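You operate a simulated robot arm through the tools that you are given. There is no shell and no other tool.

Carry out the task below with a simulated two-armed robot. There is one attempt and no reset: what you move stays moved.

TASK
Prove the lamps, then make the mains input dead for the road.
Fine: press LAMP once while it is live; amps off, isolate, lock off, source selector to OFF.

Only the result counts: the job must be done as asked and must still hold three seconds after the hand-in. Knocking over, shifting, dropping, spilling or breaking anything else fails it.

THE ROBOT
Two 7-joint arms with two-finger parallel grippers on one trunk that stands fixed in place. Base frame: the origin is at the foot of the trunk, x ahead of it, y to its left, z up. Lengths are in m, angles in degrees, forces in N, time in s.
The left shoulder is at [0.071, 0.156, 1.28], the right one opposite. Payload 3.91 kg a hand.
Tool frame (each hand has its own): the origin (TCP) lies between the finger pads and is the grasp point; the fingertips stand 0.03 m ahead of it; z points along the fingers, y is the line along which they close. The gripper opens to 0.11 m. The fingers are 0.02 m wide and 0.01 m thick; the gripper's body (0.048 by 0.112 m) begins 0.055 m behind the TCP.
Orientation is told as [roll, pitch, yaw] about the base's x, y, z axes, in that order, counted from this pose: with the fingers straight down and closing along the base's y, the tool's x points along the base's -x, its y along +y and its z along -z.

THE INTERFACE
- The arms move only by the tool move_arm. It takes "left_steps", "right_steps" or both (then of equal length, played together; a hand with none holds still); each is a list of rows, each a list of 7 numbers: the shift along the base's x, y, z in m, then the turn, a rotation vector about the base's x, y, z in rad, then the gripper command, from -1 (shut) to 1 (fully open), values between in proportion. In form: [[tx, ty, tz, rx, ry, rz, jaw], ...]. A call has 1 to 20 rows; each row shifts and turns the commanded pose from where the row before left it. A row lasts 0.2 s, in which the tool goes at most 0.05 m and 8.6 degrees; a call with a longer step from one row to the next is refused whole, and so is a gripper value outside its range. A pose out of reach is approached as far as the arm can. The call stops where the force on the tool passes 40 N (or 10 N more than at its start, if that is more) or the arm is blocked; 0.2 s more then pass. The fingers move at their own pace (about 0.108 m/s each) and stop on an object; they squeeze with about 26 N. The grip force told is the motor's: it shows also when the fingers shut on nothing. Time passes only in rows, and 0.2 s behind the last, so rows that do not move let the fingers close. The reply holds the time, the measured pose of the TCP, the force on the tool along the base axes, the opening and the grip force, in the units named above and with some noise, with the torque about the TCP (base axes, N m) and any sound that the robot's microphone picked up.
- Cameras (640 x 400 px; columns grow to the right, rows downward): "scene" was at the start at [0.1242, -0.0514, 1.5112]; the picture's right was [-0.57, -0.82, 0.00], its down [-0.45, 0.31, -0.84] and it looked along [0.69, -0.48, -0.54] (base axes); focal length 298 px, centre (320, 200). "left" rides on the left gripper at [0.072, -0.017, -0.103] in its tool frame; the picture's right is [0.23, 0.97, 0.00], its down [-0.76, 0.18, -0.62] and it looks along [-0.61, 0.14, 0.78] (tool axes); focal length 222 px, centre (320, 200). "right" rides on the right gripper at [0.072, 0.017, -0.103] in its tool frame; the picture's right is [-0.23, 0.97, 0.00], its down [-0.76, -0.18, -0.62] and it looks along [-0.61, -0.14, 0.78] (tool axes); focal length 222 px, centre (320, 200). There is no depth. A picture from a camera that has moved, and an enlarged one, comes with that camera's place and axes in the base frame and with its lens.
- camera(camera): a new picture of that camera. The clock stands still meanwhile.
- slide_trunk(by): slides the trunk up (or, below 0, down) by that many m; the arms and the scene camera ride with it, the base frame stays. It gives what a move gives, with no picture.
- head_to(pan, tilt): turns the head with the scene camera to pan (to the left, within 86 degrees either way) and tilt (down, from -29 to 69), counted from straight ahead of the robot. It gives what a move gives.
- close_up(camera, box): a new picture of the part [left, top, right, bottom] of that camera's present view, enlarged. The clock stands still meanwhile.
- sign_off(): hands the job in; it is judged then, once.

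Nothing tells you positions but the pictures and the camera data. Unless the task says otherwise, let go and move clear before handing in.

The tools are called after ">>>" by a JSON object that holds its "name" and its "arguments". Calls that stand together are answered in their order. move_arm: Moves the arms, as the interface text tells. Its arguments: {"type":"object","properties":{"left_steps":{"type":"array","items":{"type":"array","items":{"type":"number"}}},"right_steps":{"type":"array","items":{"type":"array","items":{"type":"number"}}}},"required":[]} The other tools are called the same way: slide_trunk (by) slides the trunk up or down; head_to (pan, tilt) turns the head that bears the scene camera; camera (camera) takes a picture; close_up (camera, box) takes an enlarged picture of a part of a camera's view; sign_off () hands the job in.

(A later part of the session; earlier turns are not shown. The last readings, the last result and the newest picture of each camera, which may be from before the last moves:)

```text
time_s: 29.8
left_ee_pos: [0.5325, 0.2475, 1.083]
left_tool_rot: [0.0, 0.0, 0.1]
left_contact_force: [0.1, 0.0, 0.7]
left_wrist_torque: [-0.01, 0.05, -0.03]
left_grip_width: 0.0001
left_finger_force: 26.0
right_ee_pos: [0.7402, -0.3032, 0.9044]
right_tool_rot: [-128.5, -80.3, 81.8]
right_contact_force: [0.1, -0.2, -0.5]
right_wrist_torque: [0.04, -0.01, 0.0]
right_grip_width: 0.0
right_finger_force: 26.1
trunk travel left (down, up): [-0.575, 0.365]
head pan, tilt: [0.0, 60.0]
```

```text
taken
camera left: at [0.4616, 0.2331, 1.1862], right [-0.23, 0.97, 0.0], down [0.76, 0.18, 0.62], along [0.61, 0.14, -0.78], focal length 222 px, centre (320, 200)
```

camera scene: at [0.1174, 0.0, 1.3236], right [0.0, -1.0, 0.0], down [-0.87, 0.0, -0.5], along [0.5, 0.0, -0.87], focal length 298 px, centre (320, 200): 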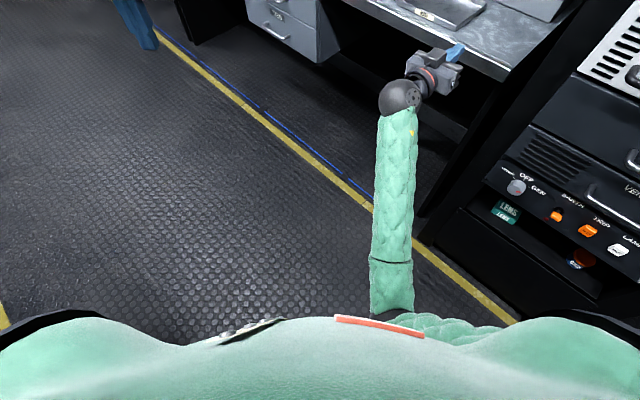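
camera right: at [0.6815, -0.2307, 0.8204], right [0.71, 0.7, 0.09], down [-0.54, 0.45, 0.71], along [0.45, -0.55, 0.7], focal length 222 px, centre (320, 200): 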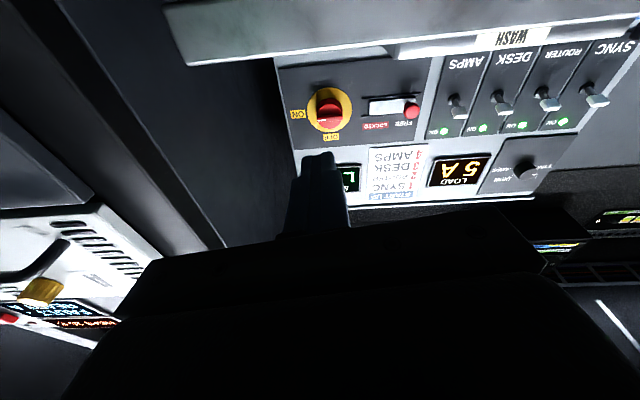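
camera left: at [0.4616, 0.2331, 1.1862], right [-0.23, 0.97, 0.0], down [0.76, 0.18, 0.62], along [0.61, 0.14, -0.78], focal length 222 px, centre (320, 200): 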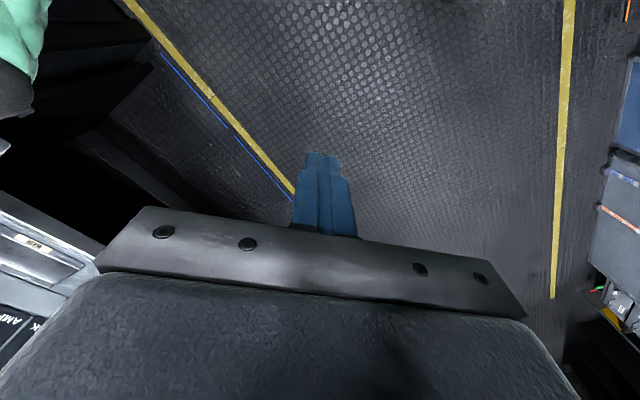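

The forearm is passing in front of the chest, so the elbow was about to press against the torso. The hand is free, so I'll raise the trunk instead, which lifts the whole arm without changing its shape. Then I'll extend outwards, taking the elbow away from the body.

>>> {"name": "slide_trunk", "arguments": {"by": 0.14}}

>>> {"name": "head_to", "arguments": {"pan": -30, "tilt": 40}}

>>> {"name": "camera", "arguments": {"camera": "scene"}}

>>> {"name": "camera", "arguments": {"camera": "right"}}

```text
time_s: 31.5
left_ee_pos: [0.5335, 0.2472, 1.2238]
left_tool_rot: [0.0, 0.0, 0.1]
left_contact_force: [-0.3, -0.1, 0.3]
left_wrist_torque: [-0.01, 0.01, 0.0]
left_grip_width: 0.0002
left_finger_force: 25.6
right_ee_pos: [0.7411, -0.3038, 1.0438]
right_tool_rot: [-128.4, -80.3, 81.8]
right_contact_force: [-0.6, -0.3, 0.9]
right_wrist_torque: [-0.01, -0.01, -0.02]
right_grip_width: 0.0
right_finger_force: 26.1
trunk travel left (down, up): [-0.715, 0.225]
head pan, tilt: [0.0, 60.0]
```

```text
time_s: 32.4
left_ee_pos: [0.5313, 0.2484, 1.2227]
left_tool_rot: [0.0, 0.0, 0.1]
left_contact_force: [0.1, -0.5, 0.2]
left_wrist_torque: [0.0, -0.02, 0.0]
left_grip_width: 0.0
left_finger_force: 25.8
right_ee_pos: [0.7416, -0.3033, 1.0434]
right_tool_rot: [-128.3, -80.4, 81.9]
right_contact_force: [0.1, 0.0, 0.6]
right_wrist_torque: [0.0, 0.0, -0.02]
right_grip_width: 0.0
right_finger_force: 25.7
trunk travel left (down, up): [-0.715, 0.225]
head pan, tilt: [-30.0, 40.0]
```

```text
taken
camera scene: at [0.1246, -0.0423, 1.4903], right [-0.5, -0.87, 0.0], down [-0.56, 0.32, -0.77], along [0.66, -0.38, -0.64], focal length 298 px, centre (320, 200)
```

scene: 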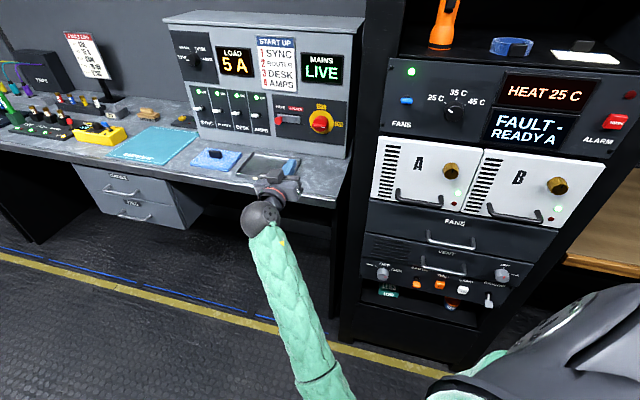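

```text
taken
camera right: at [0.6817, -0.2304, 0.9605], right [0.71, 0.7, 0.09], down [-0.54, 0.45, 0.71], along [0.45, -0.55, 0.7], focal length 222 px, centre (320, 200)
```

right: 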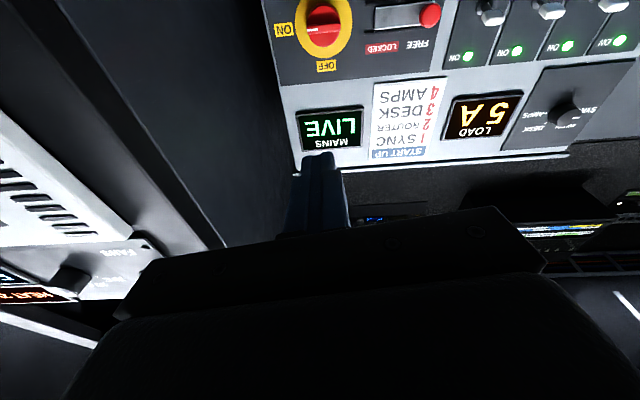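

The hand rose freely to z ≈ 1.04. Next I'll correct its orientation to point along n, 20° down, while easing forward and to the left.

>>> {"name": "move_arm", "arguments": {"right_steps": [[0.0141, 0.0071, 0.012, 0.1048, 0.0557, 0, -1], [0.0141, 0.0071, 0.012, 0.1048, 0.0557, 0, -1], [0.0141, 0.0071, 0.012, 0.1048, 0.0557, 0, -1], [0.0141, 0.0071, 0.012, 0.1048, 0.0557, 0, -1]]}}

>>> {"name": "camera", "arguments": {"camera": "scene"}}

>>> {"name": "camera", "arguments": {"camera": "right"}}

```text
time_s: 33.1
left_ee_pos: [0.5328, 0.2483, 1.2209]
left_tool_rot: [0.0, 0.1, 0.2]
left_contact_force: [-0.1, 0.4, 0.0]
left_wrist_torque: [-0.01, 0.0, -0.01]
left_grip_width: 0.0001
left_finger_force: 26.3
right_ee_pos: [0.7694, -0.3528, 1.0772]
right_tool_rot: [-75.7, -79.6, 26.3]
right_contact_force: [-1.3, -0.3, 0.1]
right_wrist_torque: [0.03, 0.01, 0.0]
right_grip_width: 0.0001
right_finger_force: 25.9
trunk travel left (down, up): [-0.715, 0.225]
head pan, tilt: [-30.0, 40.0]
stopped in row 3 (right hand): the arm was blocked; the commanded pose is now the measured one
```

```text
taken
camera scene: at [0.1249, -0.0421, 1.4903], right [-0.5, -0.87, 0.0], down [-0.56, 0.32, -0.77], along [0.66, -0.38, -0.64], focal length 298 px, centre (320, 200)
```

scene: 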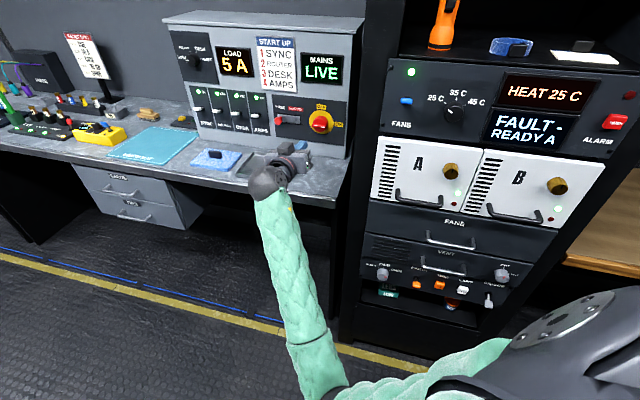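

```text
taken
camera right: at [0.7037, -0.2685, 1.0085], right [0.76, 0.65, 0.05], down [-0.41, 0.42, 0.81], along [0.5, -0.64, 0.59], focal length 222 px, centre (320, 200)
```

right: 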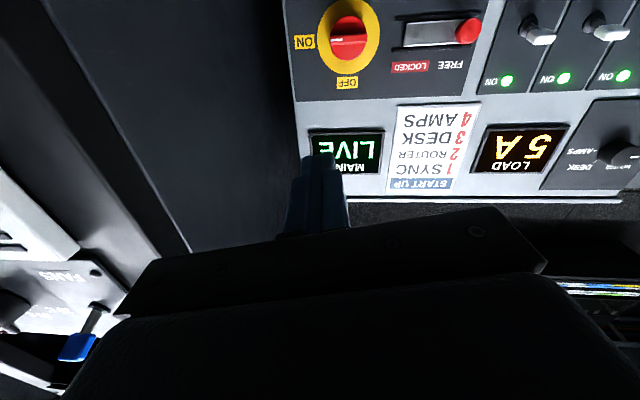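

It was blocked again but crept forward, and the elbow is swinging outward, so this looks like the joints lagging near a limit. I'll try smaller pure translations outward.

>>> {"name": "move_arm", "arguments": {"right_steps": [[0.012, 0.004, 0, 0, 0, 0, -1], [0.012, 0.004, 0, 0, 0, 0, -1], [0.012, 0.004, 0, 0, 0, 0, -1], [0.012, 0.004, 0, 0, 0, 0, -1]]}}

>>> {"name": "camera", "arguments": {"camera": "scene"}}

```text
time_s: 34.3
left_ee_pos: [0.5315, 0.2479, 1.2235]
left_tool_rot: [0.0, 0.0, 0.0]
left_contact_force: [1.0, -0.6, -1.2]
left_wrist_torque: [0.01, 0.02, -0.02]
left_grip_width: 0.0
left_finger_force: 25.9
right_ee_pos: [0.8133, -0.3622, 1.0831]
right_tool_rot: [-89.4, -78.0, 38.5]
right_contact_force: [-0.9, -0.1, 0.3]
right_wrist_torque: [-0.05, 0.0, 0.0]
right_grip_width: 0.0
right_finger_force: 25.9
trunk travel left (down, up): [-0.715, 0.225]
head pan, tilt: [-30.0, 40.0]
stopped in row 4 (right hand): the arm was blocked; the commanded pose is now the measured one
```

```text
taken
camera scene: at [0.1242, -0.0427, 1.4904], right [-0.5, -0.87, 0.0], down [-0.56, 0.32, -0.77], along [0.66, -0.38, -0.64], focal length 298 px, centre (320, 200)
```

scene: 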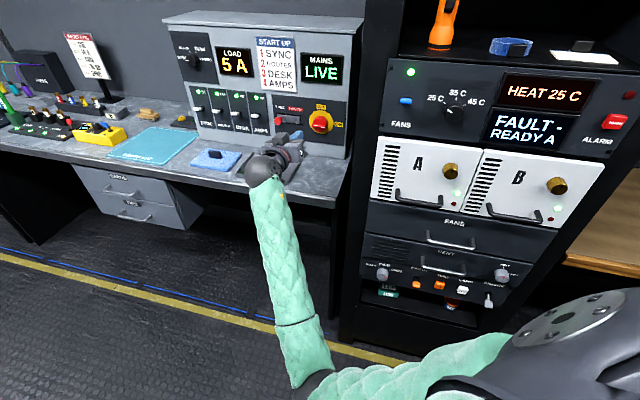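

>>> {"name": "head_to", "arguments": {"pan": -40, "tilt": 65}}

>>> {"name": "camera", "arguments": {"camera": "scene"}}

>>> {"name": "camera", "arguments": {"camera": "left"}}

>>> {"name": "camera", "arguments": {"camera": "right"}}

```text
time_s: 35.2
left_ee_pos: [0.5319, 0.2482, 1.2232]
left_tool_rot: [0.0, 0.0, 0.1]
left_contact_force: [-1.2, -0.1, 0.4]
left_wrist_torque: [-0.01, -0.03, -0.03]
left_grip_width: 0.0
left_finger_force: 25.9
right_ee_pos: [0.8136, -0.3628, 1.0822]
right_tool_rot: [-89.2, -78.0, 38.4]
right_contact_force: [0.5, -0.5, -1.6]
right_wrist_torque: [0.02, -0.01, 0.0]
right_grip_width: 0.0
right_finger_force: 26.0
trunk travel left (down, up): [-0.715, 0.225]
head pan, tilt: [-40.0, 65.0]
```

```text
taken
camera scene: at [0.0974, -0.039, 1.4581], right [-0.64, -0.77, 0.0], down [-0.69, 0.58, -0.42], along [0.32, -0.27, -0.91], focal length 298 px, centre (320, 200)
```

scene: 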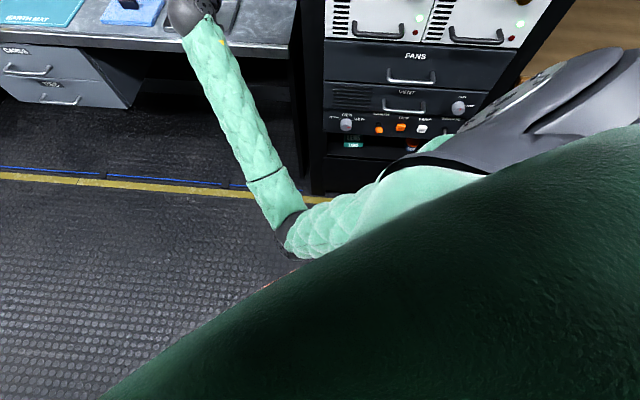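

```text
taken
camera left: at [0.4617, 0.2331, 1.3262], right [-0.23, 0.97, 0.0], down [0.76, 0.18, 0.62], along [0.61, 0.14, -0.78], focal length 222 px, centre (320, 200)
```

left: 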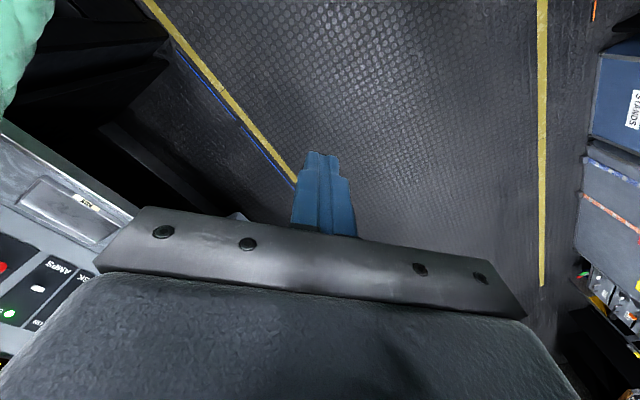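

```text
taken
camera right: at [0.751, -0.2813, 1.0103], right [0.77, 0.63, 0.02], down [-0.4, 0.47, 0.78], along [0.49, -0.61, 0.62], focal length 222 px, centre (320, 200)
```

right: 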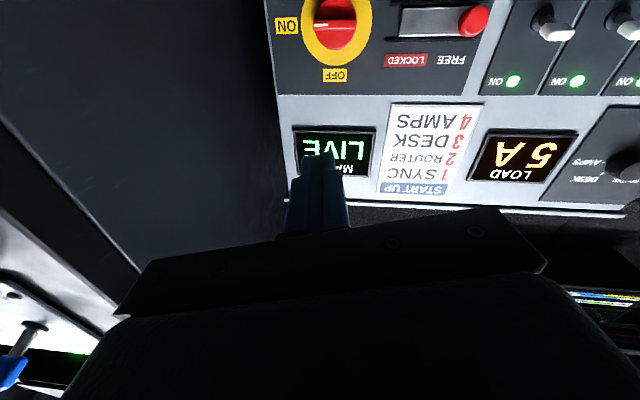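

The upper arm is lying across the chest. Extending should free the elbow, so I'll keep pushing straight out along the forearm in small steps and see whether tracking recovers.

>>> {"name": "move_arm", "arguments": {"right_steps": [[0.012, -0.005, 0, 0, 0, 0, -1], [0.012, -0.005, 0, 0, 0, 0, -1], [0.012, -0.005, 0, 0, 0, 0, -1], [0.012, -0.005, 0, 0, 0, 0, -1]]}}

>>> {"name": "camera", "arguments": {"camera": "scene"}}

```text
time_s: 36.2
left_ee_pos: [0.5327, 0.2486, 1.2227]
left_tool_rot: [0.0, 0.0, 0.0]
left_contact_force: [0.7, 0.5, -0.4]
left_wrist_torque: [0.04, 0.01, -0.02]
left_grip_width: 0.0002
left_finger_force: 26.1
right_ee_pos: [0.8617, -0.3811, 1.0816]
right_tool_rot: [-88.8, -78.0, 38.2]
right_contact_force: [0.2, 0.2, 1.4]
right_wrist_torque: [-0.01, 0.0, 0.01]
right_grip_width: 0.0
right_finger_force: 26.3
trunk travel left (down, up): [-0.715, 0.225]
head pan, tilt: [-40.0, 65.0]
```

```text
taken
camera scene: at [0.0978, -0.0389, 1.458], right [-0.64, -0.77, 0.0], down [-0.69, 0.58, -0.42], along [0.32, -0.27, -0.91], focal length 298 px, centre (320, 200)
```

scene: 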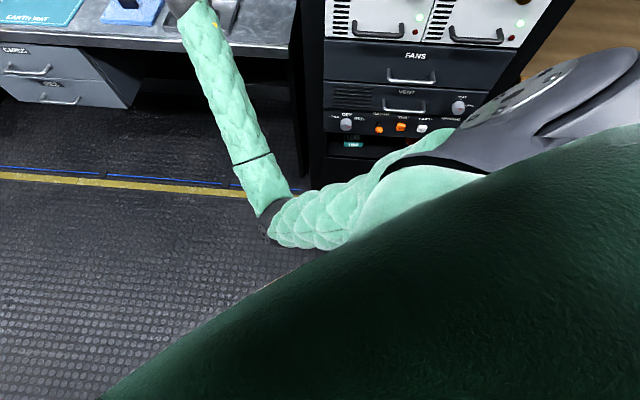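

Tracking has recovered and the elbow is now clear in front of the chest. I'll extend further towards AMPS while gradually correcting roll, yaw and tilt.

>>> {"name": "move_arm", "arguments": {"right_steps": [[0.0177, 0.0035, 0.002, 0.0707, 0.0, 0.03, -1], [0.0177, 0.0035, 0.002, 0.0707, 0.0, 0.03, -1], [0.0177, 0.0035, 0.002, 0.0707, 0.0, 0.03, -1], [0.0177, 0.0035, 0.002, 0.0707, 0.0, 0.03, -1]]}}

>>> {"name": "camera", "arguments": {"camera": "scene"}}

>>> {"name": "camera", "arguments": {"camera": "right"}}

```text
time_s: 37.2
left_ee_pos: [0.5323, 0.2473, 1.222]
left_tool_rot: [0.0, 0.0, 0.0]
left_contact_force: [0.4, 0.0, 0.2]
left_wrist_torque: [0.02, -0.01, 0.01]
left_grip_width: 0.0
left_finger_force: 25.9
right_ee_pos: [0.9309, -0.3808, 1.0928]
right_tool_rot: [-8.3, -78.6, -34.9]
right_contact_force: [-1.1, 0.0, -0.2]
right_wrist_torque: [-0.01, -0.06, -0.04]
right_grip_width: 0.0002
right_finger_force: 26.1
trunk travel left (down, up): [-0.715, 0.225]
head pan, tilt: [-40.0, 65.0]
```

```text
taken
camera scene: at [0.0978, -0.0387, 1.458], right [-0.64, -0.77, 0.0], down [-0.69, 0.58, -0.42], along [0.32, -0.27, -0.91], focal length 298 px, centre (320, 200)
```

scene: 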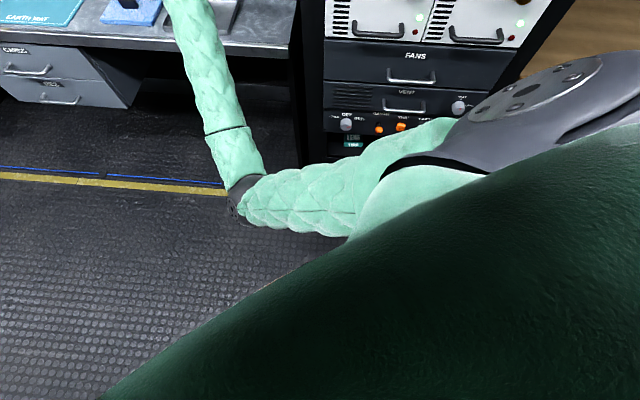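

```text
taken
camera right: at [0.8586, -0.2916, 1.0431], right [0.7, 0.68, 0.19], down [-0.44, 0.2, 0.87], along [0.56, -0.7, 0.45], focal length 222 px, centre (320, 200)
```

right: 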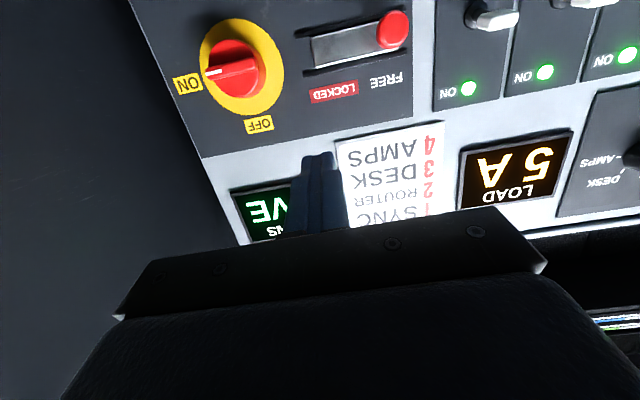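

The hand is at n ≈ 0.93, t ≈ 0.39 and z ≈ 1.09, pointing at the panel. I'll slide left to t ≈ 0.557 to line up with the AMPS toggle, staying above it.

>>> {"name": "move_arm", "arguments": {"right_steps": [[0.0237, 0.0237, 0, 0.01, 0.01, 0, -1], [0.0237, 0.0237, 0, 0.01, 0.01, 0, -1], [0.0237, 0.0237, 0, 0.01, 0.01, 0, -1], [0.0237, 0.0237, 0, 0.01, 0.01, 0, -1], [0.0237, 0.0237, 0, 0.01, 0.01, 0, -1]]}}

>>> {"name": "head_to", "arguments": {"pan": -20, "tilt": 28}}

>>> {"name": "camera", "arguments": {"camera": "scene"}}

>>> {"name": "camera", "arguments": {"camera": "right"}}

```text
time_s: 38.4
left_ee_pos: [0.5316, 0.2491, 1.2223]
left_tool_rot: [0.0, -0.1, 0.0]
left_contact_force: [0.3, 0.0, -0.1]
left_wrist_torque: [-0.01, -0.02, 0.0]
left_grip_width: 0.0
left_finger_force: 26.0
right_ee_pos: [1.0516, -0.2659, 1.0936]
right_tool_rot: [-4.7, -74.6, -38.8]
right_contact_force: [0.6, 0.4, -0.2]
right_wrist_torque: [0.01, 0.0, -0.02]
right_grip_width: 0.0003
right_finger_force: 26.1
trunk travel left (down, up): [-0.715, 0.225]
head pan, tilt: [-40.0, 65.0]
```

```text
time_s: 39.4
left_ee_pos: [0.532, 0.2478, 1.2224]
left_tool_rot: [-0.1, 0.0, 0.0]
left_contact_force: [-1.0, -0.6, -0.6]
left_wrist_torque: [0.02, -0.02, 0.01]
left_grip_width: 0.0
left_finger_force: 26.7
right_ee_pos: [1.0504, -0.2666, 1.0955]
right_tool_rot: [-3.8, -74.5, -39.5]
right_contact_force: [0.4, 0.9, 0.2]
right_wrist_torque: [-0.01, 0.01, 0.01]
right_grip_width: 0.0
right_finger_force: 25.3
trunk travel left (down, up): [-0.715, 0.225]
head pan, tilt: [-20.0, 28.0]
```

```text
taken
camera scene: at [0.1368, -0.0311, 1.5088], right [-0.34, -0.94, 0.0], down [-0.44, 0.16, -0.88], along [0.83, -0.3, -0.47], focal length 298 px, centre (320, 200)
```

scene: 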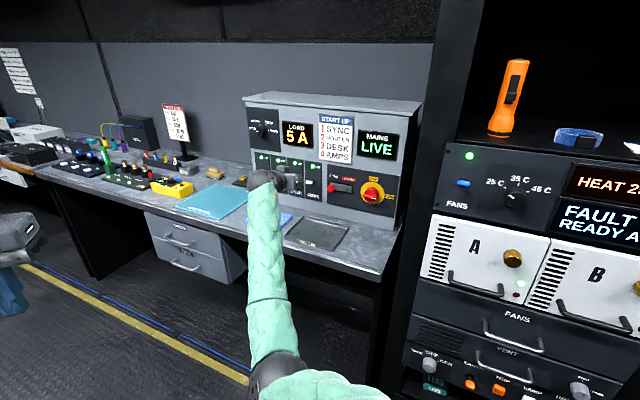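

```text
taken
camera right: at [0.9775, -0.1739, 1.0535], right [0.71, 0.67, 0.2], down [-0.4, 0.16, 0.9], along [0.57, -0.73, 0.38], focal length 222 px, centre (320, 200)
```

right: 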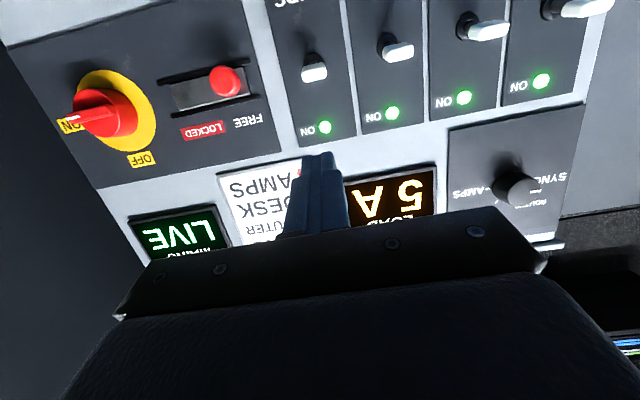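

Reach is good. The right camera shows the AMPS toggle at t ≈ 0.559, z ≈ 1.02, and the fingertip is about 10 cm short and 7 cm above it. I'll advance above the lever.

>>> {"name": "move_arm", "arguments": {"right_steps": [[0.0147, -0.0135, 0, 0, 0, 0, -1], [0.0147, -0.0135, 0, 0, 0, 0, -1], [0.0147, -0.0135, 0, 0, 0, 0, -1], [0.0147, -0.0135, 0, 0, 0, 0, -1], [0.0147, -0.0135, 0, 0, 0, 0, -1]]}}

>>> {"name": "camera", "arguments": {"camera": "right"}}

>>> {"name": "close_up", "arguments": {"camera": "scene", "box": [230, 130, 342, 200]}}

```text
time_s: 40.6
left_ee_pos: [0.5321, 0.2478, 1.2225]
left_tool_rot: [0.0, 0.1, 0.0]
left_contact_force: [0.3, -0.9, 0.4]
left_wrist_torque: [-0.02, -0.04, 0.02]
left_grip_width: 0.0
left_finger_force: 25.8
right_ee_pos: [1.1247, -0.3167, 1.0898]
right_tool_rot: [-2.1, -73.8, -40.3]
right_contact_force: [0.7, 0.4, 0.8]
right_wrist_torque: [0.0, 0.0, 0.0]
right_grip_width: 0.0003
right_finger_force: 25.8
trunk travel left (down, up): [-0.715, 0.225]
head pan, tilt: [-20.0, 28.0]
```

```text
taken
camera right: at [1.0493, -0.224, 1.0496], right [0.7, 0.68, 0.21], down [-0.4, 0.14, 0.91], along [0.59, -0.72, 0.37], focal length 222 px, centre (320, 200)
```

right: 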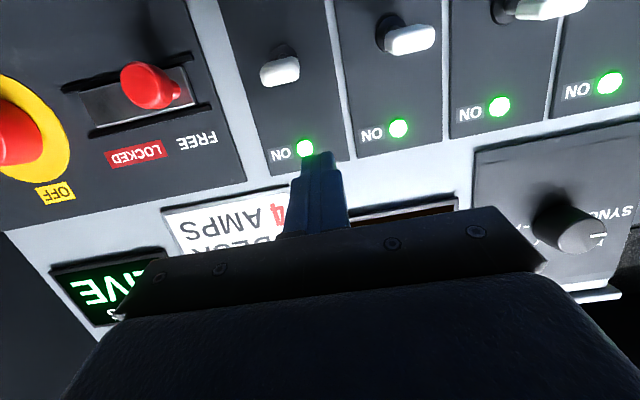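

```text
5.71 times, centred on (286, 165) of scene
camera zoom: at [0.1371, -0.0319, 1.5088], right [-0.34, -0.94, 0.0], down [-0.44, 0.16, -0.88], along [0.83, -0.3, -0.47], focal length 1701 px, centre (514, 400)
```

zoom: 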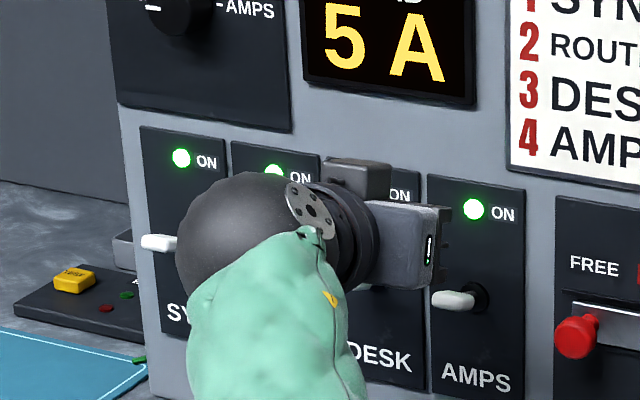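

The fingertip is over the lever but lagging slightly, since the arm is close to full reach (t ≈ 0.571 instead of 0.557). I'll yaw the hand about 20° to the left to shorten the reach and re-centre over the lever.

>>> {"name": "move_arm", "arguments": {"right_steps": [[-0.0028, -0.0066, 0, 0, 0, 0.117, -1], [-0.0028, -0.0066, 0, 0, 0, 0.117, -1], [-0.0028, -0.0066, 0, 0, 0, 0.117, -1], [0, 0, 0, 0, 0, 0, -1]]}}

>>> {"name": "camera", "arguments": {"camera": "right"}}

```text
time_s: 41.6
left_ee_pos: [0.5322, 0.249, 1.2219]
left_tool_rot: [0.1, 0.0, 0.1]
left_contact_force: [0.4, 0.1, -0.2]
left_wrist_torque: [0.0, -0.01, 0.0]
left_grip_width: 0.0001
left_finger_force: 26.2
right_ee_pos: [1.1172, -0.336, 1.0904]
right_tool_rot: [-2.3, -73.9, -20.0]
right_contact_force: [-0.3, -0.4, 0.2]
right_wrist_torque: [-0.05, -0.02, -0.02]
right_grip_width: 0.0
right_finger_force: 25.8
trunk travel left (down, up): [-0.715, 0.225]
head pan, tilt: [-20.0, 28.0]
```

```text
taken
camera right: at [1.0138, -0.2755, 1.0506], right [0.43, 0.88, 0.21], down [-0.42, -0.01, 0.91], along [0.8, -0.47, 0.37], focal length 222 px, centre (320, 200)
```

right: 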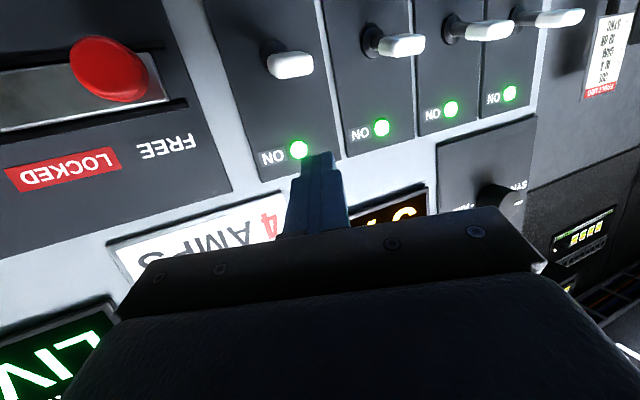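

The fingertip is now at n ≈ 1.054, t ≈ 0.563 and z ≈ 1.082. The lever handle is at t ≈ 0.5585, z ≈ 1.023. I'll make the small correction and lower onto it.

>>> {"name": "move_arm", "arguments": {"right_steps": [[0.0007, -0.0064, -0.01, 0, 0, 0, -1], [0, 0, -0.01, 0, 0, 0, -1], [0, 0, -0.01, 0, 0, 0, -1], [0, 0, -0.006, 0, 0, 0, -1]]}}

>>> {"name": "camera", "arguments": {"camera": "right"}}

>>> {"name": "close_up", "arguments": {"camera": "scene", "box": [230, 130, 342, 200]}}

```text
time_s: 42.6
left_ee_pos: [0.5324, 0.248, 1.2222]
left_tool_rot: [0.0, 0.0, 0.0]
left_contact_force: [0.6, -0.3, -0.2]
left_wrist_torque: [0.0, 0.01, 0.0]
left_grip_width: 0.0001
left_finger_force: 26.0
right_ee_pos: [1.1172, -0.3405, 1.054]
right_tool_rot: [-2.2, -73.9, -20.2]
right_contact_force: [-1.2, -0.3, -0.8]
right_wrist_torque: [0.0, 0.0, -0.03]
right_grip_width: 0.0001
right_finger_force: 26.0
trunk travel left (down, up): [-0.715, 0.225]
head pan, tilt: [-20.0, 28.0]
```

```text
taken
camera right: at [1.0139, -0.2818, 1.0144], right [0.43, 0.88, 0.21], down [-0.42, -0.01, 0.91], along [0.8, -0.48, 0.37], focal length 222 px, centre (320, 200)
```

right: 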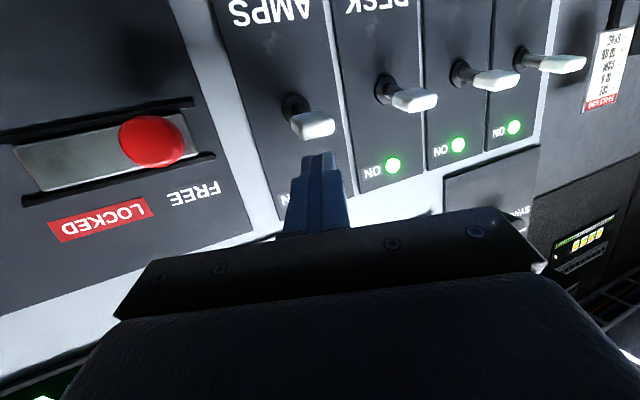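

```text
5.71 times, centred on (286, 165) of scene
camera zoom: at [0.1369, -0.0311, 1.5089], right [-0.34, -0.94, 0.0], down [-0.44, 0.16, -0.88], along [0.83, -0.3, -0.47], focal length 1701 px, centre (514, 400)
```

zoom: 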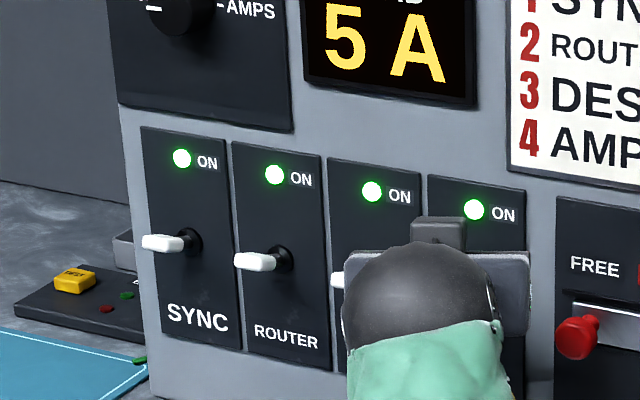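

The fingertip is directly over the lever. I'll push down in small steps.

>>> {"name": "move_arm", "arguments": {"right_steps": [[0, 0, -0.006, 0, 0, 0, -1], [0, 0, -0.006, 0, 0, 0, -1], [0, 0, -0.006, 0, 0, 0, -1], [0, 0, -0.006, 0, 0, 0, -1], [0, 0, -0.006, 0, 0, 0, -1]]}}

>>> {"name": "camera", "arguments": {"camera": "right"}}

```text
time_s: 43.8
left_ee_pos: [0.5336, 0.2485, 1.2227]
left_tool_rot: [0.0, 0.0, 0.0]
left_contact_force: [0.1, -0.3, -0.6]
left_wrist_torque: [0.04, 0.0, 0.02]
left_grip_width: 0.0
left_finger_force: 25.5
right_ee_pos: [1.1175, -0.3422, 1.0253]
right_tool_rot: [-2.2, -73.8, -20.2]
right_contact_force: [1.0, 0.5, 0.5]
right_wrist_torque: [0.03, 0.01, 0.0]
right_grip_width: 0.0001
right_finger_force: 26.1
trunk travel left (down, up): [-0.715, 0.225]
head pan, tilt: [-20.0, 28.0]
```

```text
taken
camera right: at [1.014, -0.2824, 0.9843], right [0.43, 0.88, 0.21], down [-0.42, -0.01, 0.91], along [0.8, -0.48, 0.37], focal length 222 px, centre (320, 200)
```

right: 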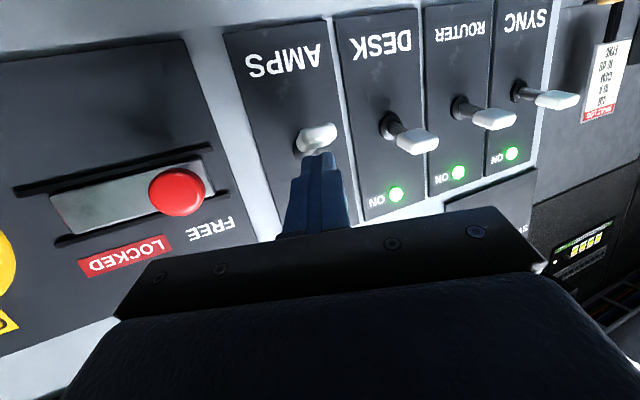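

The AMPS lever seems to have moved under the fingertip. I'll check the indicator and the load display from the scene camera.

>>> {"name": "close_up", "arguments": {"camera": "scene", "box": [230, 110, 406, 220]}}

>>> {"name": "close_up", "arguments": {"camera": "right", "box": [240, 90, 400, 190]}}

```text
3.64 times, centred on (318, 165) of scene
camera zoom: at [0.1368, -0.0312, 1.5089], right [-0.34, -0.94, 0.0], down [-0.44, 0.16, -0.88], along [0.83, -0.3, -0.47], focal length 1082 px, centre (327, 327)
```

zoom: 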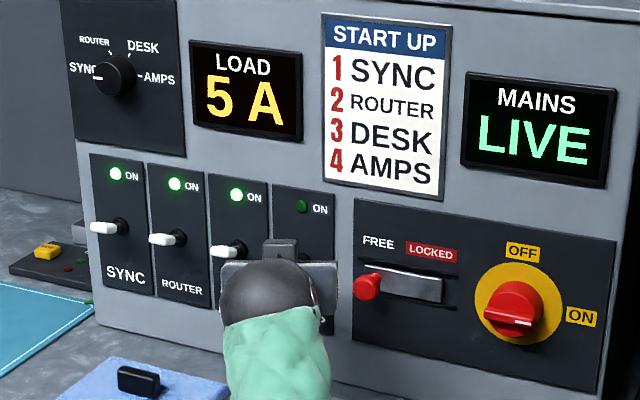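

```text
4.00 times, centred on (320, 140) of right
camera zoom: at [1.014, -0.2824, 0.9843], right [0.43, 0.88, 0.21], down [-0.42, -0.01, 0.91], along [0.8, -0.48, 0.37], focal length 888 px, centre (320, 440)
```

zoom: 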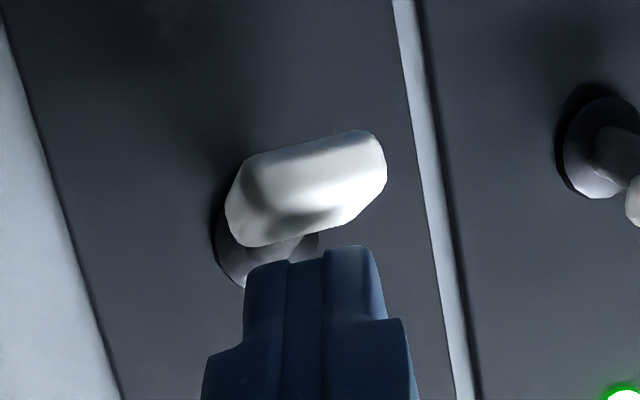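

AMPS is off: its lamp is dark, and the LOAD meter is still metering SYNC. Next I'll lift clear, back away and shift right in front of the isolator, squaring the hand to n as I go.

>>> {"name": "move_arm", "arguments": {"right_steps": [[0, 0, 0.012, 0, 0, 0, -1], [0, 0, 0.012, 0, 0, 0, -1], [0, 0, 0.012, 0, 0, 0, -1], [0, 0, 0.012, 0, 0, 0, -1], [-0.0141, 0.0141, 0, 0, 0, 0, -1], [-0.0141, 0.0141, 0, 0, 0, 0, -1], [-0.0141, 0.0141, 0, 0, 0, 0, -1], [-0.0141, 0.0141, 0, 0, 0, 0, -1], [-0.0141, 0.0141, 0, 0, 0, 0, -1]]}}

>>> {"name": "camera", "arguments": {"camera": "right"}}

>>> {"name": "close_up", "arguments": {"camera": "scene", "box": [230, 110, 406, 220]}}

```text
time_s: 45.8
left_ee_pos: [0.5335, 0.2479, 1.2225]
left_tool_rot: [0.0, 0.0, 0.0]
left_contact_force: [-1.0, 0.2, 1.1]
left_wrist_torque: [0.01, 0.03, 0.0]
left_grip_width: 0.0002
left_finger_force: 26.0
right_ee_pos: [1.0465, -0.2713, 1.0722]
right_tool_rot: [-2.2, -73.9, -20.2]
right_contact_force: [0.6, 0.1, -0.6]
right_wrist_torque: [0.0, 0.01, -0.01]
right_grip_width: 0.0
right_finger_force: 26.3
trunk travel left (down, up): [-0.715, 0.225]
head pan, tilt: [-20.0, 28.0]
```

```text
taken
camera right: at [0.943, -0.211, 1.0325], right [0.43, 0.88, 0.21], down [-0.42, -0.01, 0.91], along [0.8, -0.48, 0.37], focal length 222 px, centre (320, 200)
```

right: 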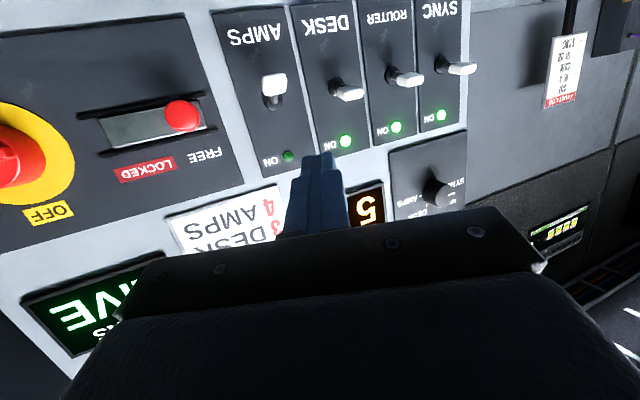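

```text
3.64 times, centred on (318, 165) of scene
camera zoom: at [0.1364, -0.0307, 1.5089], right [-0.34, -0.94, 0.0], down [-0.44, 0.16, -0.88], along [0.83, -0.3, -0.47], focal length 1082 px, centre (327, 327)
```

zoom: 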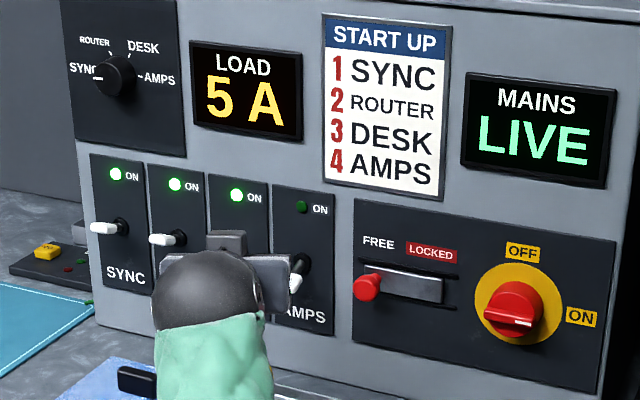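

AMPS is clearly down. Next I'll translate right to the isolator at t ≈ 0.315, turning the hand level and square to the panel.

>>> {"name": "move_arm", "arguments": {"right_steps": [[-0.0206, -0.0206, -0.0055, -0.0247, -0.0247, -0.053, -1], [-0.0206, -0.0206, -0.0055, -0.0247, -0.0247, -0.053, -1], [-0.0206, -0.0206, -0.0055, -0.0247, -0.0247, -0.053, -1], [-0.0206, -0.0206, -0.0055, -0.0247, -0.0247, -0.053, -1], [-0.0206, -0.0206, -0.0055, -0.0247, -0.0247, -0.053, -1], [-0.0206, -0.0206, -0.0055, -0.0247, -0.0247, -0.053, -1], [-0.0206, -0.0206, -0.0055, -0.0247, -0.0247, -0.053, -1], [-0.0206, -0.0206, -0.0055, -0.0247, -0.0247, -0.053, -1]]}}

>>> {"name": "camera", "arguments": {"camera": "right"}}

>>> {"name": "camera", "arguments": {"camera": "scene"}}

```text
time_s: 47.8
left_ee_pos: [0.5331, 0.2474, 1.2219]
left_tool_rot: [0.1, 0.0, 0.1]
left_contact_force: [-0.4, 0.3, 0.3]
left_wrist_torque: [-0.02, -0.02, -0.02]
left_grip_width: 0.0
left_finger_force: 26.0
right_ee_pos: [0.8782, -0.488, 1.0676]
right_tool_rot: [-127.2, -83.6, 77.3]
right_contact_force: [0.1, -0.1, 0.2]
right_wrist_torque: [-0.01, 0.04, 0.0]
right_grip_width: 0.0
right_finger_force: 26.0
trunk travel left (down, up): [-0.715, 0.225]
head pan, tilt: [-20.0, 28.0]
stopped in row 8 (right hand): the arm was blocked; the commanded pose is now the measured one
```

```text
taken
camera right: at [0.8244, -0.4066, 0.9879], right [0.75, 0.65, 0.14], down [-0.52, 0.44, 0.73], along [0.41, -0.62, 0.67], focal length 222 px, centre (320, 200)
```

right: 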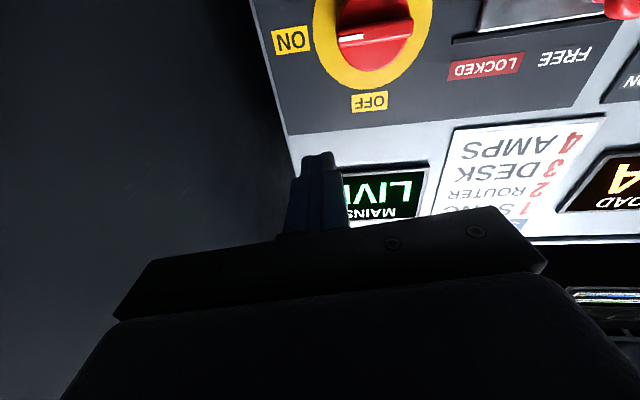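

```text
taken
camera scene: at [0.1368, -0.031, 1.5089], right [-0.34, -0.94, 0.0], down [-0.44, 0.16, -0.88], along [0.83, -0.3, -0.47], focal length 298 px, centre (320, 200)
```

scene: 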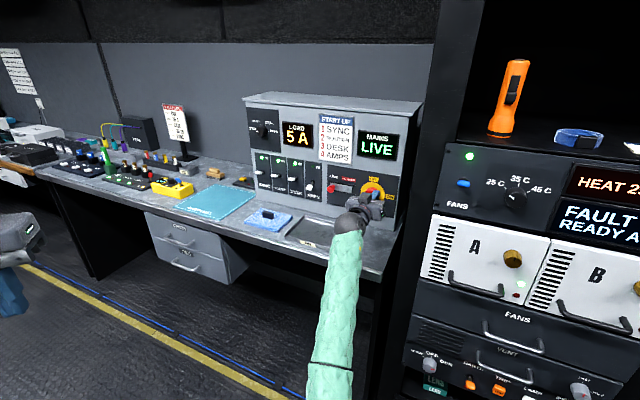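

It was blocked again near t ≈ 0.28, with no force at the tool. I'll look down to see where the elbow is.

>>> {"name": "head_to", "arguments": {"pan": -40, "tilt": 65}}

>>> {"name": "camera", "arguments": {"camera": "scene"}}

```text
time_s: 48.9
left_ee_pos: [0.5313, 0.248, 1.2233]
left_tool_rot: [-0.1, 0.1, 0.1]
left_contact_force: [-1.2, 0.5, 0.0]
left_wrist_torque: [-0.01, 0.05, 0.0]
left_grip_width: 0.0001
left_finger_force: 26.0
right_ee_pos: [0.8791, -0.4883, 1.0667]
right_tool_rot: [-126.7, -83.8, 76.7]
right_contact_force: [-0.6, 0.0, -0.2]
right_wrist_torque: [-0.02, -0.02, 0.01]
right_grip_width: 0.0003
right_finger_force: 26.4
trunk travel left (down, up): [-0.715, 0.225]
head pan, tilt: [-40.0, 65.0]
```

```text
taken
camera scene: at [0.0976, -0.039, 1.4581], right [-0.64, -0.77, 0.0], down [-0.69, 0.58, -0.42], along [0.32, -0.27, -0.91], focal length 298 px, centre (320, 200)
```

scene: 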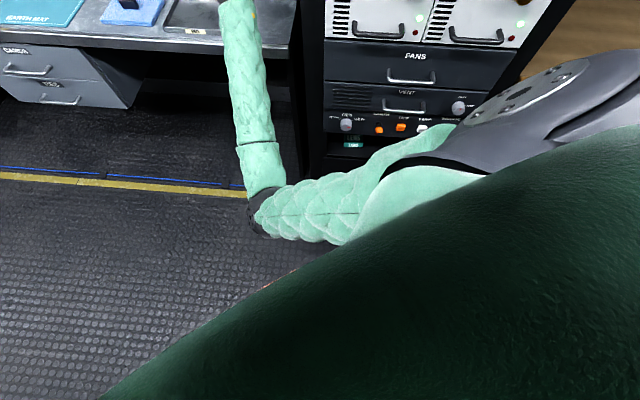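

The upper arm is resting against the chest whenever the wrist comes in close. Raising the trunk stretches the arm more at the same hand height, which pulls the elbow away. I'll raise it 0.2 m, with the fingertips staying about 7 cm clear of the console, and then lower the hand.

>>> {"name": "slide_trunk", "arguments": {"by": 0.2}}

>>> {"name": "head_to", "arguments": {"pan": -30, "tilt": 45}}

>>> {"name": "camera", "arguments": {"camera": "scene"}}

>>> {"name": "camera", "arguments": {"camera": "right"}}

```text
time_s: 51.0
left_ee_pos: [0.5328, 0.2485, 1.4236]
left_tool_rot: [0.1, 0.0, 0.1]
left_contact_force: [-0.7, -0.1, 0.4]
left_wrist_torque: [0.0, 0.01, 0.02]
left_grip_width: 0.0001
left_finger_force: 26.4
right_ee_pos: [0.8788, -0.4882, 1.2645]
right_tool_rot: [-126.0, -83.7, 76.2]
right_contact_force: [-0.3, -1.0, -0.5]
right_wrist_torque: [-0.01, 0.0, 0.01]
right_grip_width: 0.0
right_finger_force: 26.3
trunk travel left (down, up): [-0.915, 0.025]
head pan, tilt: [-40.0, 65.0]
```

```text
time_s: 51.9
left_ee_pos: [0.5325, 0.2481, 1.423]
left_tool_rot: [-0.1, -0.1, 0.0]
left_contact_force: [0.6, -0.2, -0.4]
left_wrist_torque: [0.0, -0.02, 0.02]
left_grip_width: 0.0001
left_finger_force: 26.1
right_ee_pos: [0.8786, -0.4887, 1.2654]
right_tool_rot: [-126.3, -83.7, 76.4]
right_contact_force: [-0.4, -0.3, -1.3]
right_wrist_torque: [0.0, -0.01, -0.01]
right_grip_width: 0.0
right_finger_force: 25.6
trunk travel left (down, up): [-0.915, 0.025]
head pan, tilt: [-30.0, 45.0]
```

```text
taken
camera scene: at [0.1214, -0.0406, 1.683], right [-0.5, -0.87, 0.0], down [-0.61, 0.35, -0.71], along [0.61, -0.35, -0.71], focal length 298 px, centre (320, 200)
```

scene: 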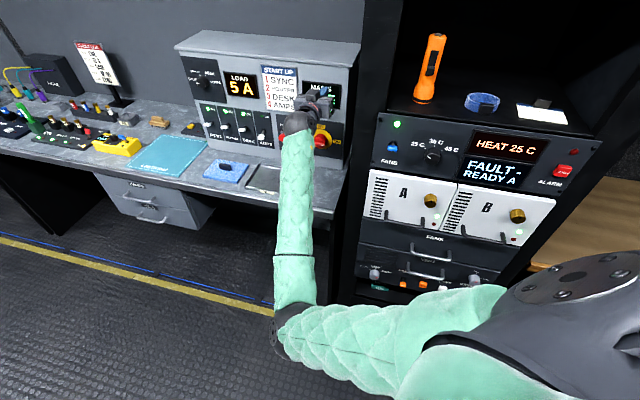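

```text
taken
camera right: at [0.824, -0.4064, 1.1866], right [0.75, 0.65, 0.14], down [-0.52, 0.44, 0.73], along [0.41, -0.62, 0.67], focal length 222 px, centre (320, 200)
```

right: 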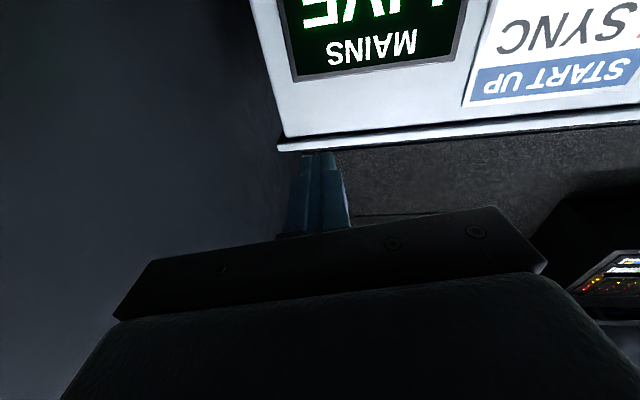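

The arm is unchanged but higher. I'll lower the hand back to panel height slowly, which straightens the elbow.

>>> {"name": "move_arm", "arguments": {"right_steps": [[0.0014, 0.0042, -0.02, 0, 0, 0, -1], [0.0014, 0.0042, -0.02, 0, 0, 0, -1], [0.0014, 0.0042, -0.02, 0, 0, 0, -1], [0.0014, 0.0042, -0.02, 0, 0, 0, -1], [0.0014, 0.0042, -0.02, 0, 0, 0, -1], [0.0014, 0.0042, -0.02, 0, 0, 0, -1], [0.0014, 0.0042, -0.02, 0, 0, 0, -1], [0.0014, 0.0042, -0.02, 0, 0, 0, -1], [0.0014, 0.0042, -0.02, 0, 0, 0, -1], [0.0014, 0.0042, -0.02, 0, 0, 0, -1]]}}

>>> {"name": "camera", "arguments": {"camera": "scene"}}

>>> {"name": "camera", "arguments": {"camera": "right"}}

```text
time_s: 54.1
left_ee_pos: [0.5331, 0.2479, 1.4231]
left_tool_rot: [-0.1, -0.1, 0.1]
left_contact_force: [0.6, 0.9, -0.4]
left_wrist_torque: [0.02, 0.02, -0.02]
left_grip_width: 0.0002
left_finger_force: 26.4
right_ee_pos: [0.8926, -0.4413, 1.0605]
right_tool_rot: [-124.5, -84.1, 75.1]
right_contact_force: [0.7, -0.5, 0.3]
right_wrist_torque: [0.02, 0.03, 0.01]
right_grip_width: 0.0
right_finger_force: 26.2
trunk travel left (down, up): [-0.915, 0.025]
head pan, tilt: [-30.0, 45.0]
```

```text
taken
camera scene: at [0.1216, -0.0413, 1.6831], right [-0.5, -0.87, 0.0], down [-0.61, 0.35, -0.71], along [0.61, -0.35, -0.71], focal length 298 px, centre (320, 200)
```

scene: 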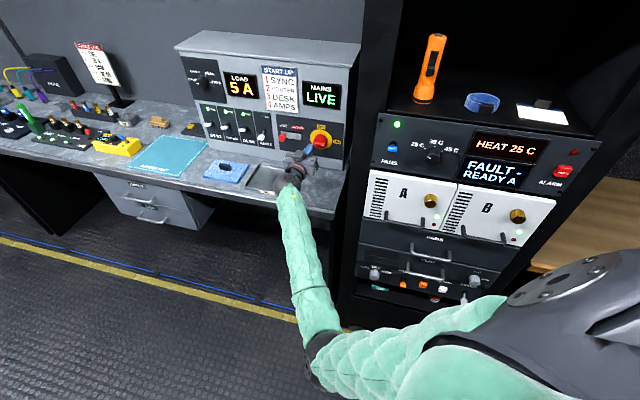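

```text
taken
camera right: at [0.8382, -0.3589, 0.9831], right [0.75, 0.65, 0.14], down [-0.52, 0.43, 0.74], along [0.42, -0.62, 0.66], focal length 222 px, centre (320, 200)
```

right: 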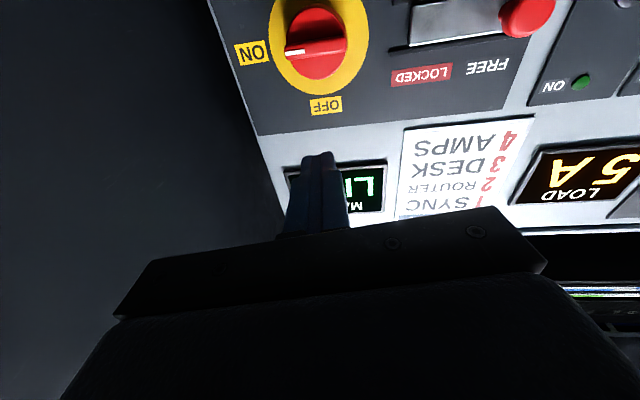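

The arm is moving freely now, with TCP at n ≈ 0.943, t ≈ 0.319. I'll square the hand up and roll it 90° so the jaws close vertically across the isolator's horizontal bar, stopping halfway to check.

>>> {"name": "move_arm", "arguments": {"right_steps": [[0, 0, 0, 0.0495, 0.0495, 0.08, -1], [0, 0, 0, 0.0926, -0.0926, 0, -0.2], [0, 0, 0, 0.0926, -0.0926, 0, -0.2], [0, 0, 0, 0.0926, -0.0926, 0, -0.2], [0, 0, 0, 0.0926, -0.0926, 0, -0.2], [0, 0, 0, 0.0926, -0.0926, 0, -0.2]]}}

>>> {"name": "camera", "arguments": {"camera": "right"}}

```text
time_s: 55.5
left_ee_pos: [0.531, 0.2467, 1.4231]
left_tool_rot: [0.0, -0.1, 0.1]
left_contact_force: [0.7, -0.9, -0.2]
left_wrist_torque: [0.0, 0.02, 0.0]
left_grip_width: 0.0001
left_finger_force: 25.4
right_ee_pos: [0.8901, -0.4616, 1.0684]
right_tool_rot: [91.1, -58.6, -136.2]
right_contact_force: [0.6, 0.3, 0.9]
right_wrist_torque: [-0.03, 0.01, 0.01]
right_grip_width: 0.044
right_finger_force: 0.0
trunk travel left (down, up): [-0.915, 0.025]
head pan, tilt: [-30.0, 45.0]
```

```text
taken
camera right: at [0.8563, -0.3524, 1.0159], right [0.5, 0.51, 0.7], down [-0.83, 0.06, 0.55], along [0.24, -0.86, 0.45], focal length 222 px, centre (320, 200)
```

right: 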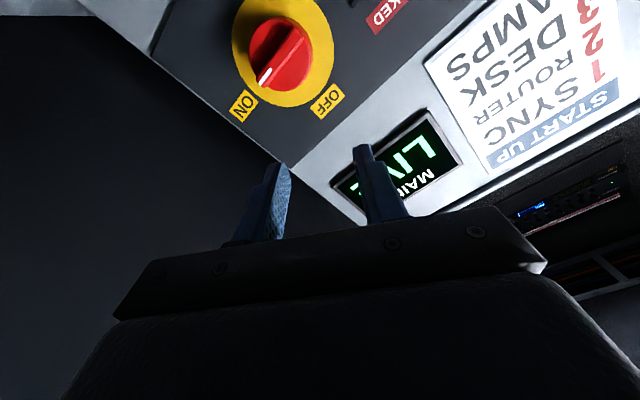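

The roll is tracking well: 31° so far, pointing straight along n. I'll continue to 90°.

>>> {"name": "move_arm", "arguments": {"right_steps": [[0, 0, 0, 0.091, -0.091, 0, -0.2], [0, 0, 0, 0.091, -0.091, 0, -0.2], [0, 0, 0, 0.091, -0.091, 0, -0.2], [0, 0, 0, 0.091, -0.091, 0, -0.2], [0, 0, 0, 0.091, -0.091, 0, -0.2], [0, 0, 0, 0.091, -0.091, 0, -0.2], [0, 0, 0, 0.091, -0.091, 0, -0.2], [0, 0, 0, 0.091, -0.091, 0, -0.2]]}}

>>> {"name": "camera", "arguments": {"camera": "right"}}

>>> {"name": "camera", "arguments": {"camera": "scene"}}

```text
time_s: 57.5
left_ee_pos: [0.5336, 0.2472, 1.4234]
left_tool_rot: [0.0, -0.1, 0.1]
left_contact_force: [-0.6, -0.6, -0.6]
left_wrist_torque: [-0.01, 0.04, -0.02]
left_grip_width: 0.0002
left_finger_force: 25.4
right_ee_pos: [0.8849, -0.4914, 1.077]
right_tool_rot: [92.6, -1.1, -136.0]
right_contact_force: [0.3, -0.5, 0.2]
right_wrist_torque: [0.02, 0.04, 0.02]
right_grip_width: 0.044
right_finger_force: 0.0
trunk travel left (down, up): [-0.915, 0.025]
head pan, tilt: [-30.0, 45.0]
stopped in row 8 (right hand): the arm was blocked; the commanded pose is now the measured one
```

```text
taken
camera right: at [0.8674, -0.3658, 1.0895], right [-0.18, -0.11, 0.98], down [-0.98, -0.09, -0.19], along [0.11, -0.99, -0.09], focal length 222 px, centre (320, 200)
```

right: 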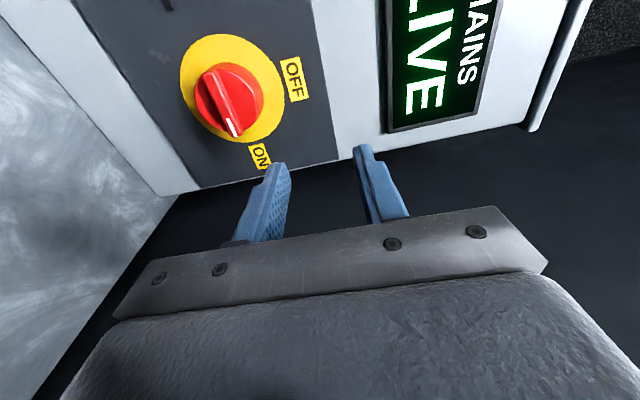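

```text
taken
camera scene: at [0.1215, -0.0407, 1.6831], right [-0.5, -0.87, 0.0], down [-0.61, 0.35, -0.71], along [0.61, -0.35, -0.71], focal length 298 px, centre (320, 200)
```

scene: 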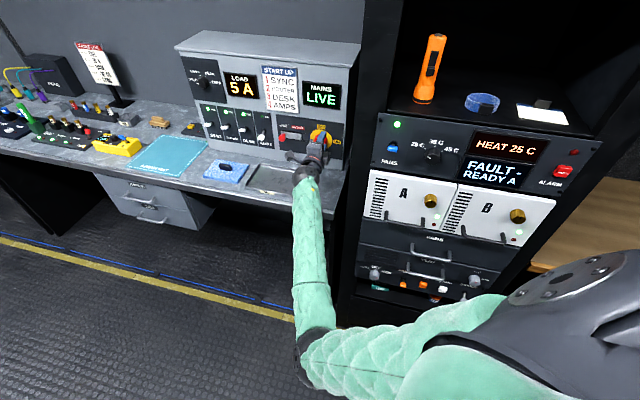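

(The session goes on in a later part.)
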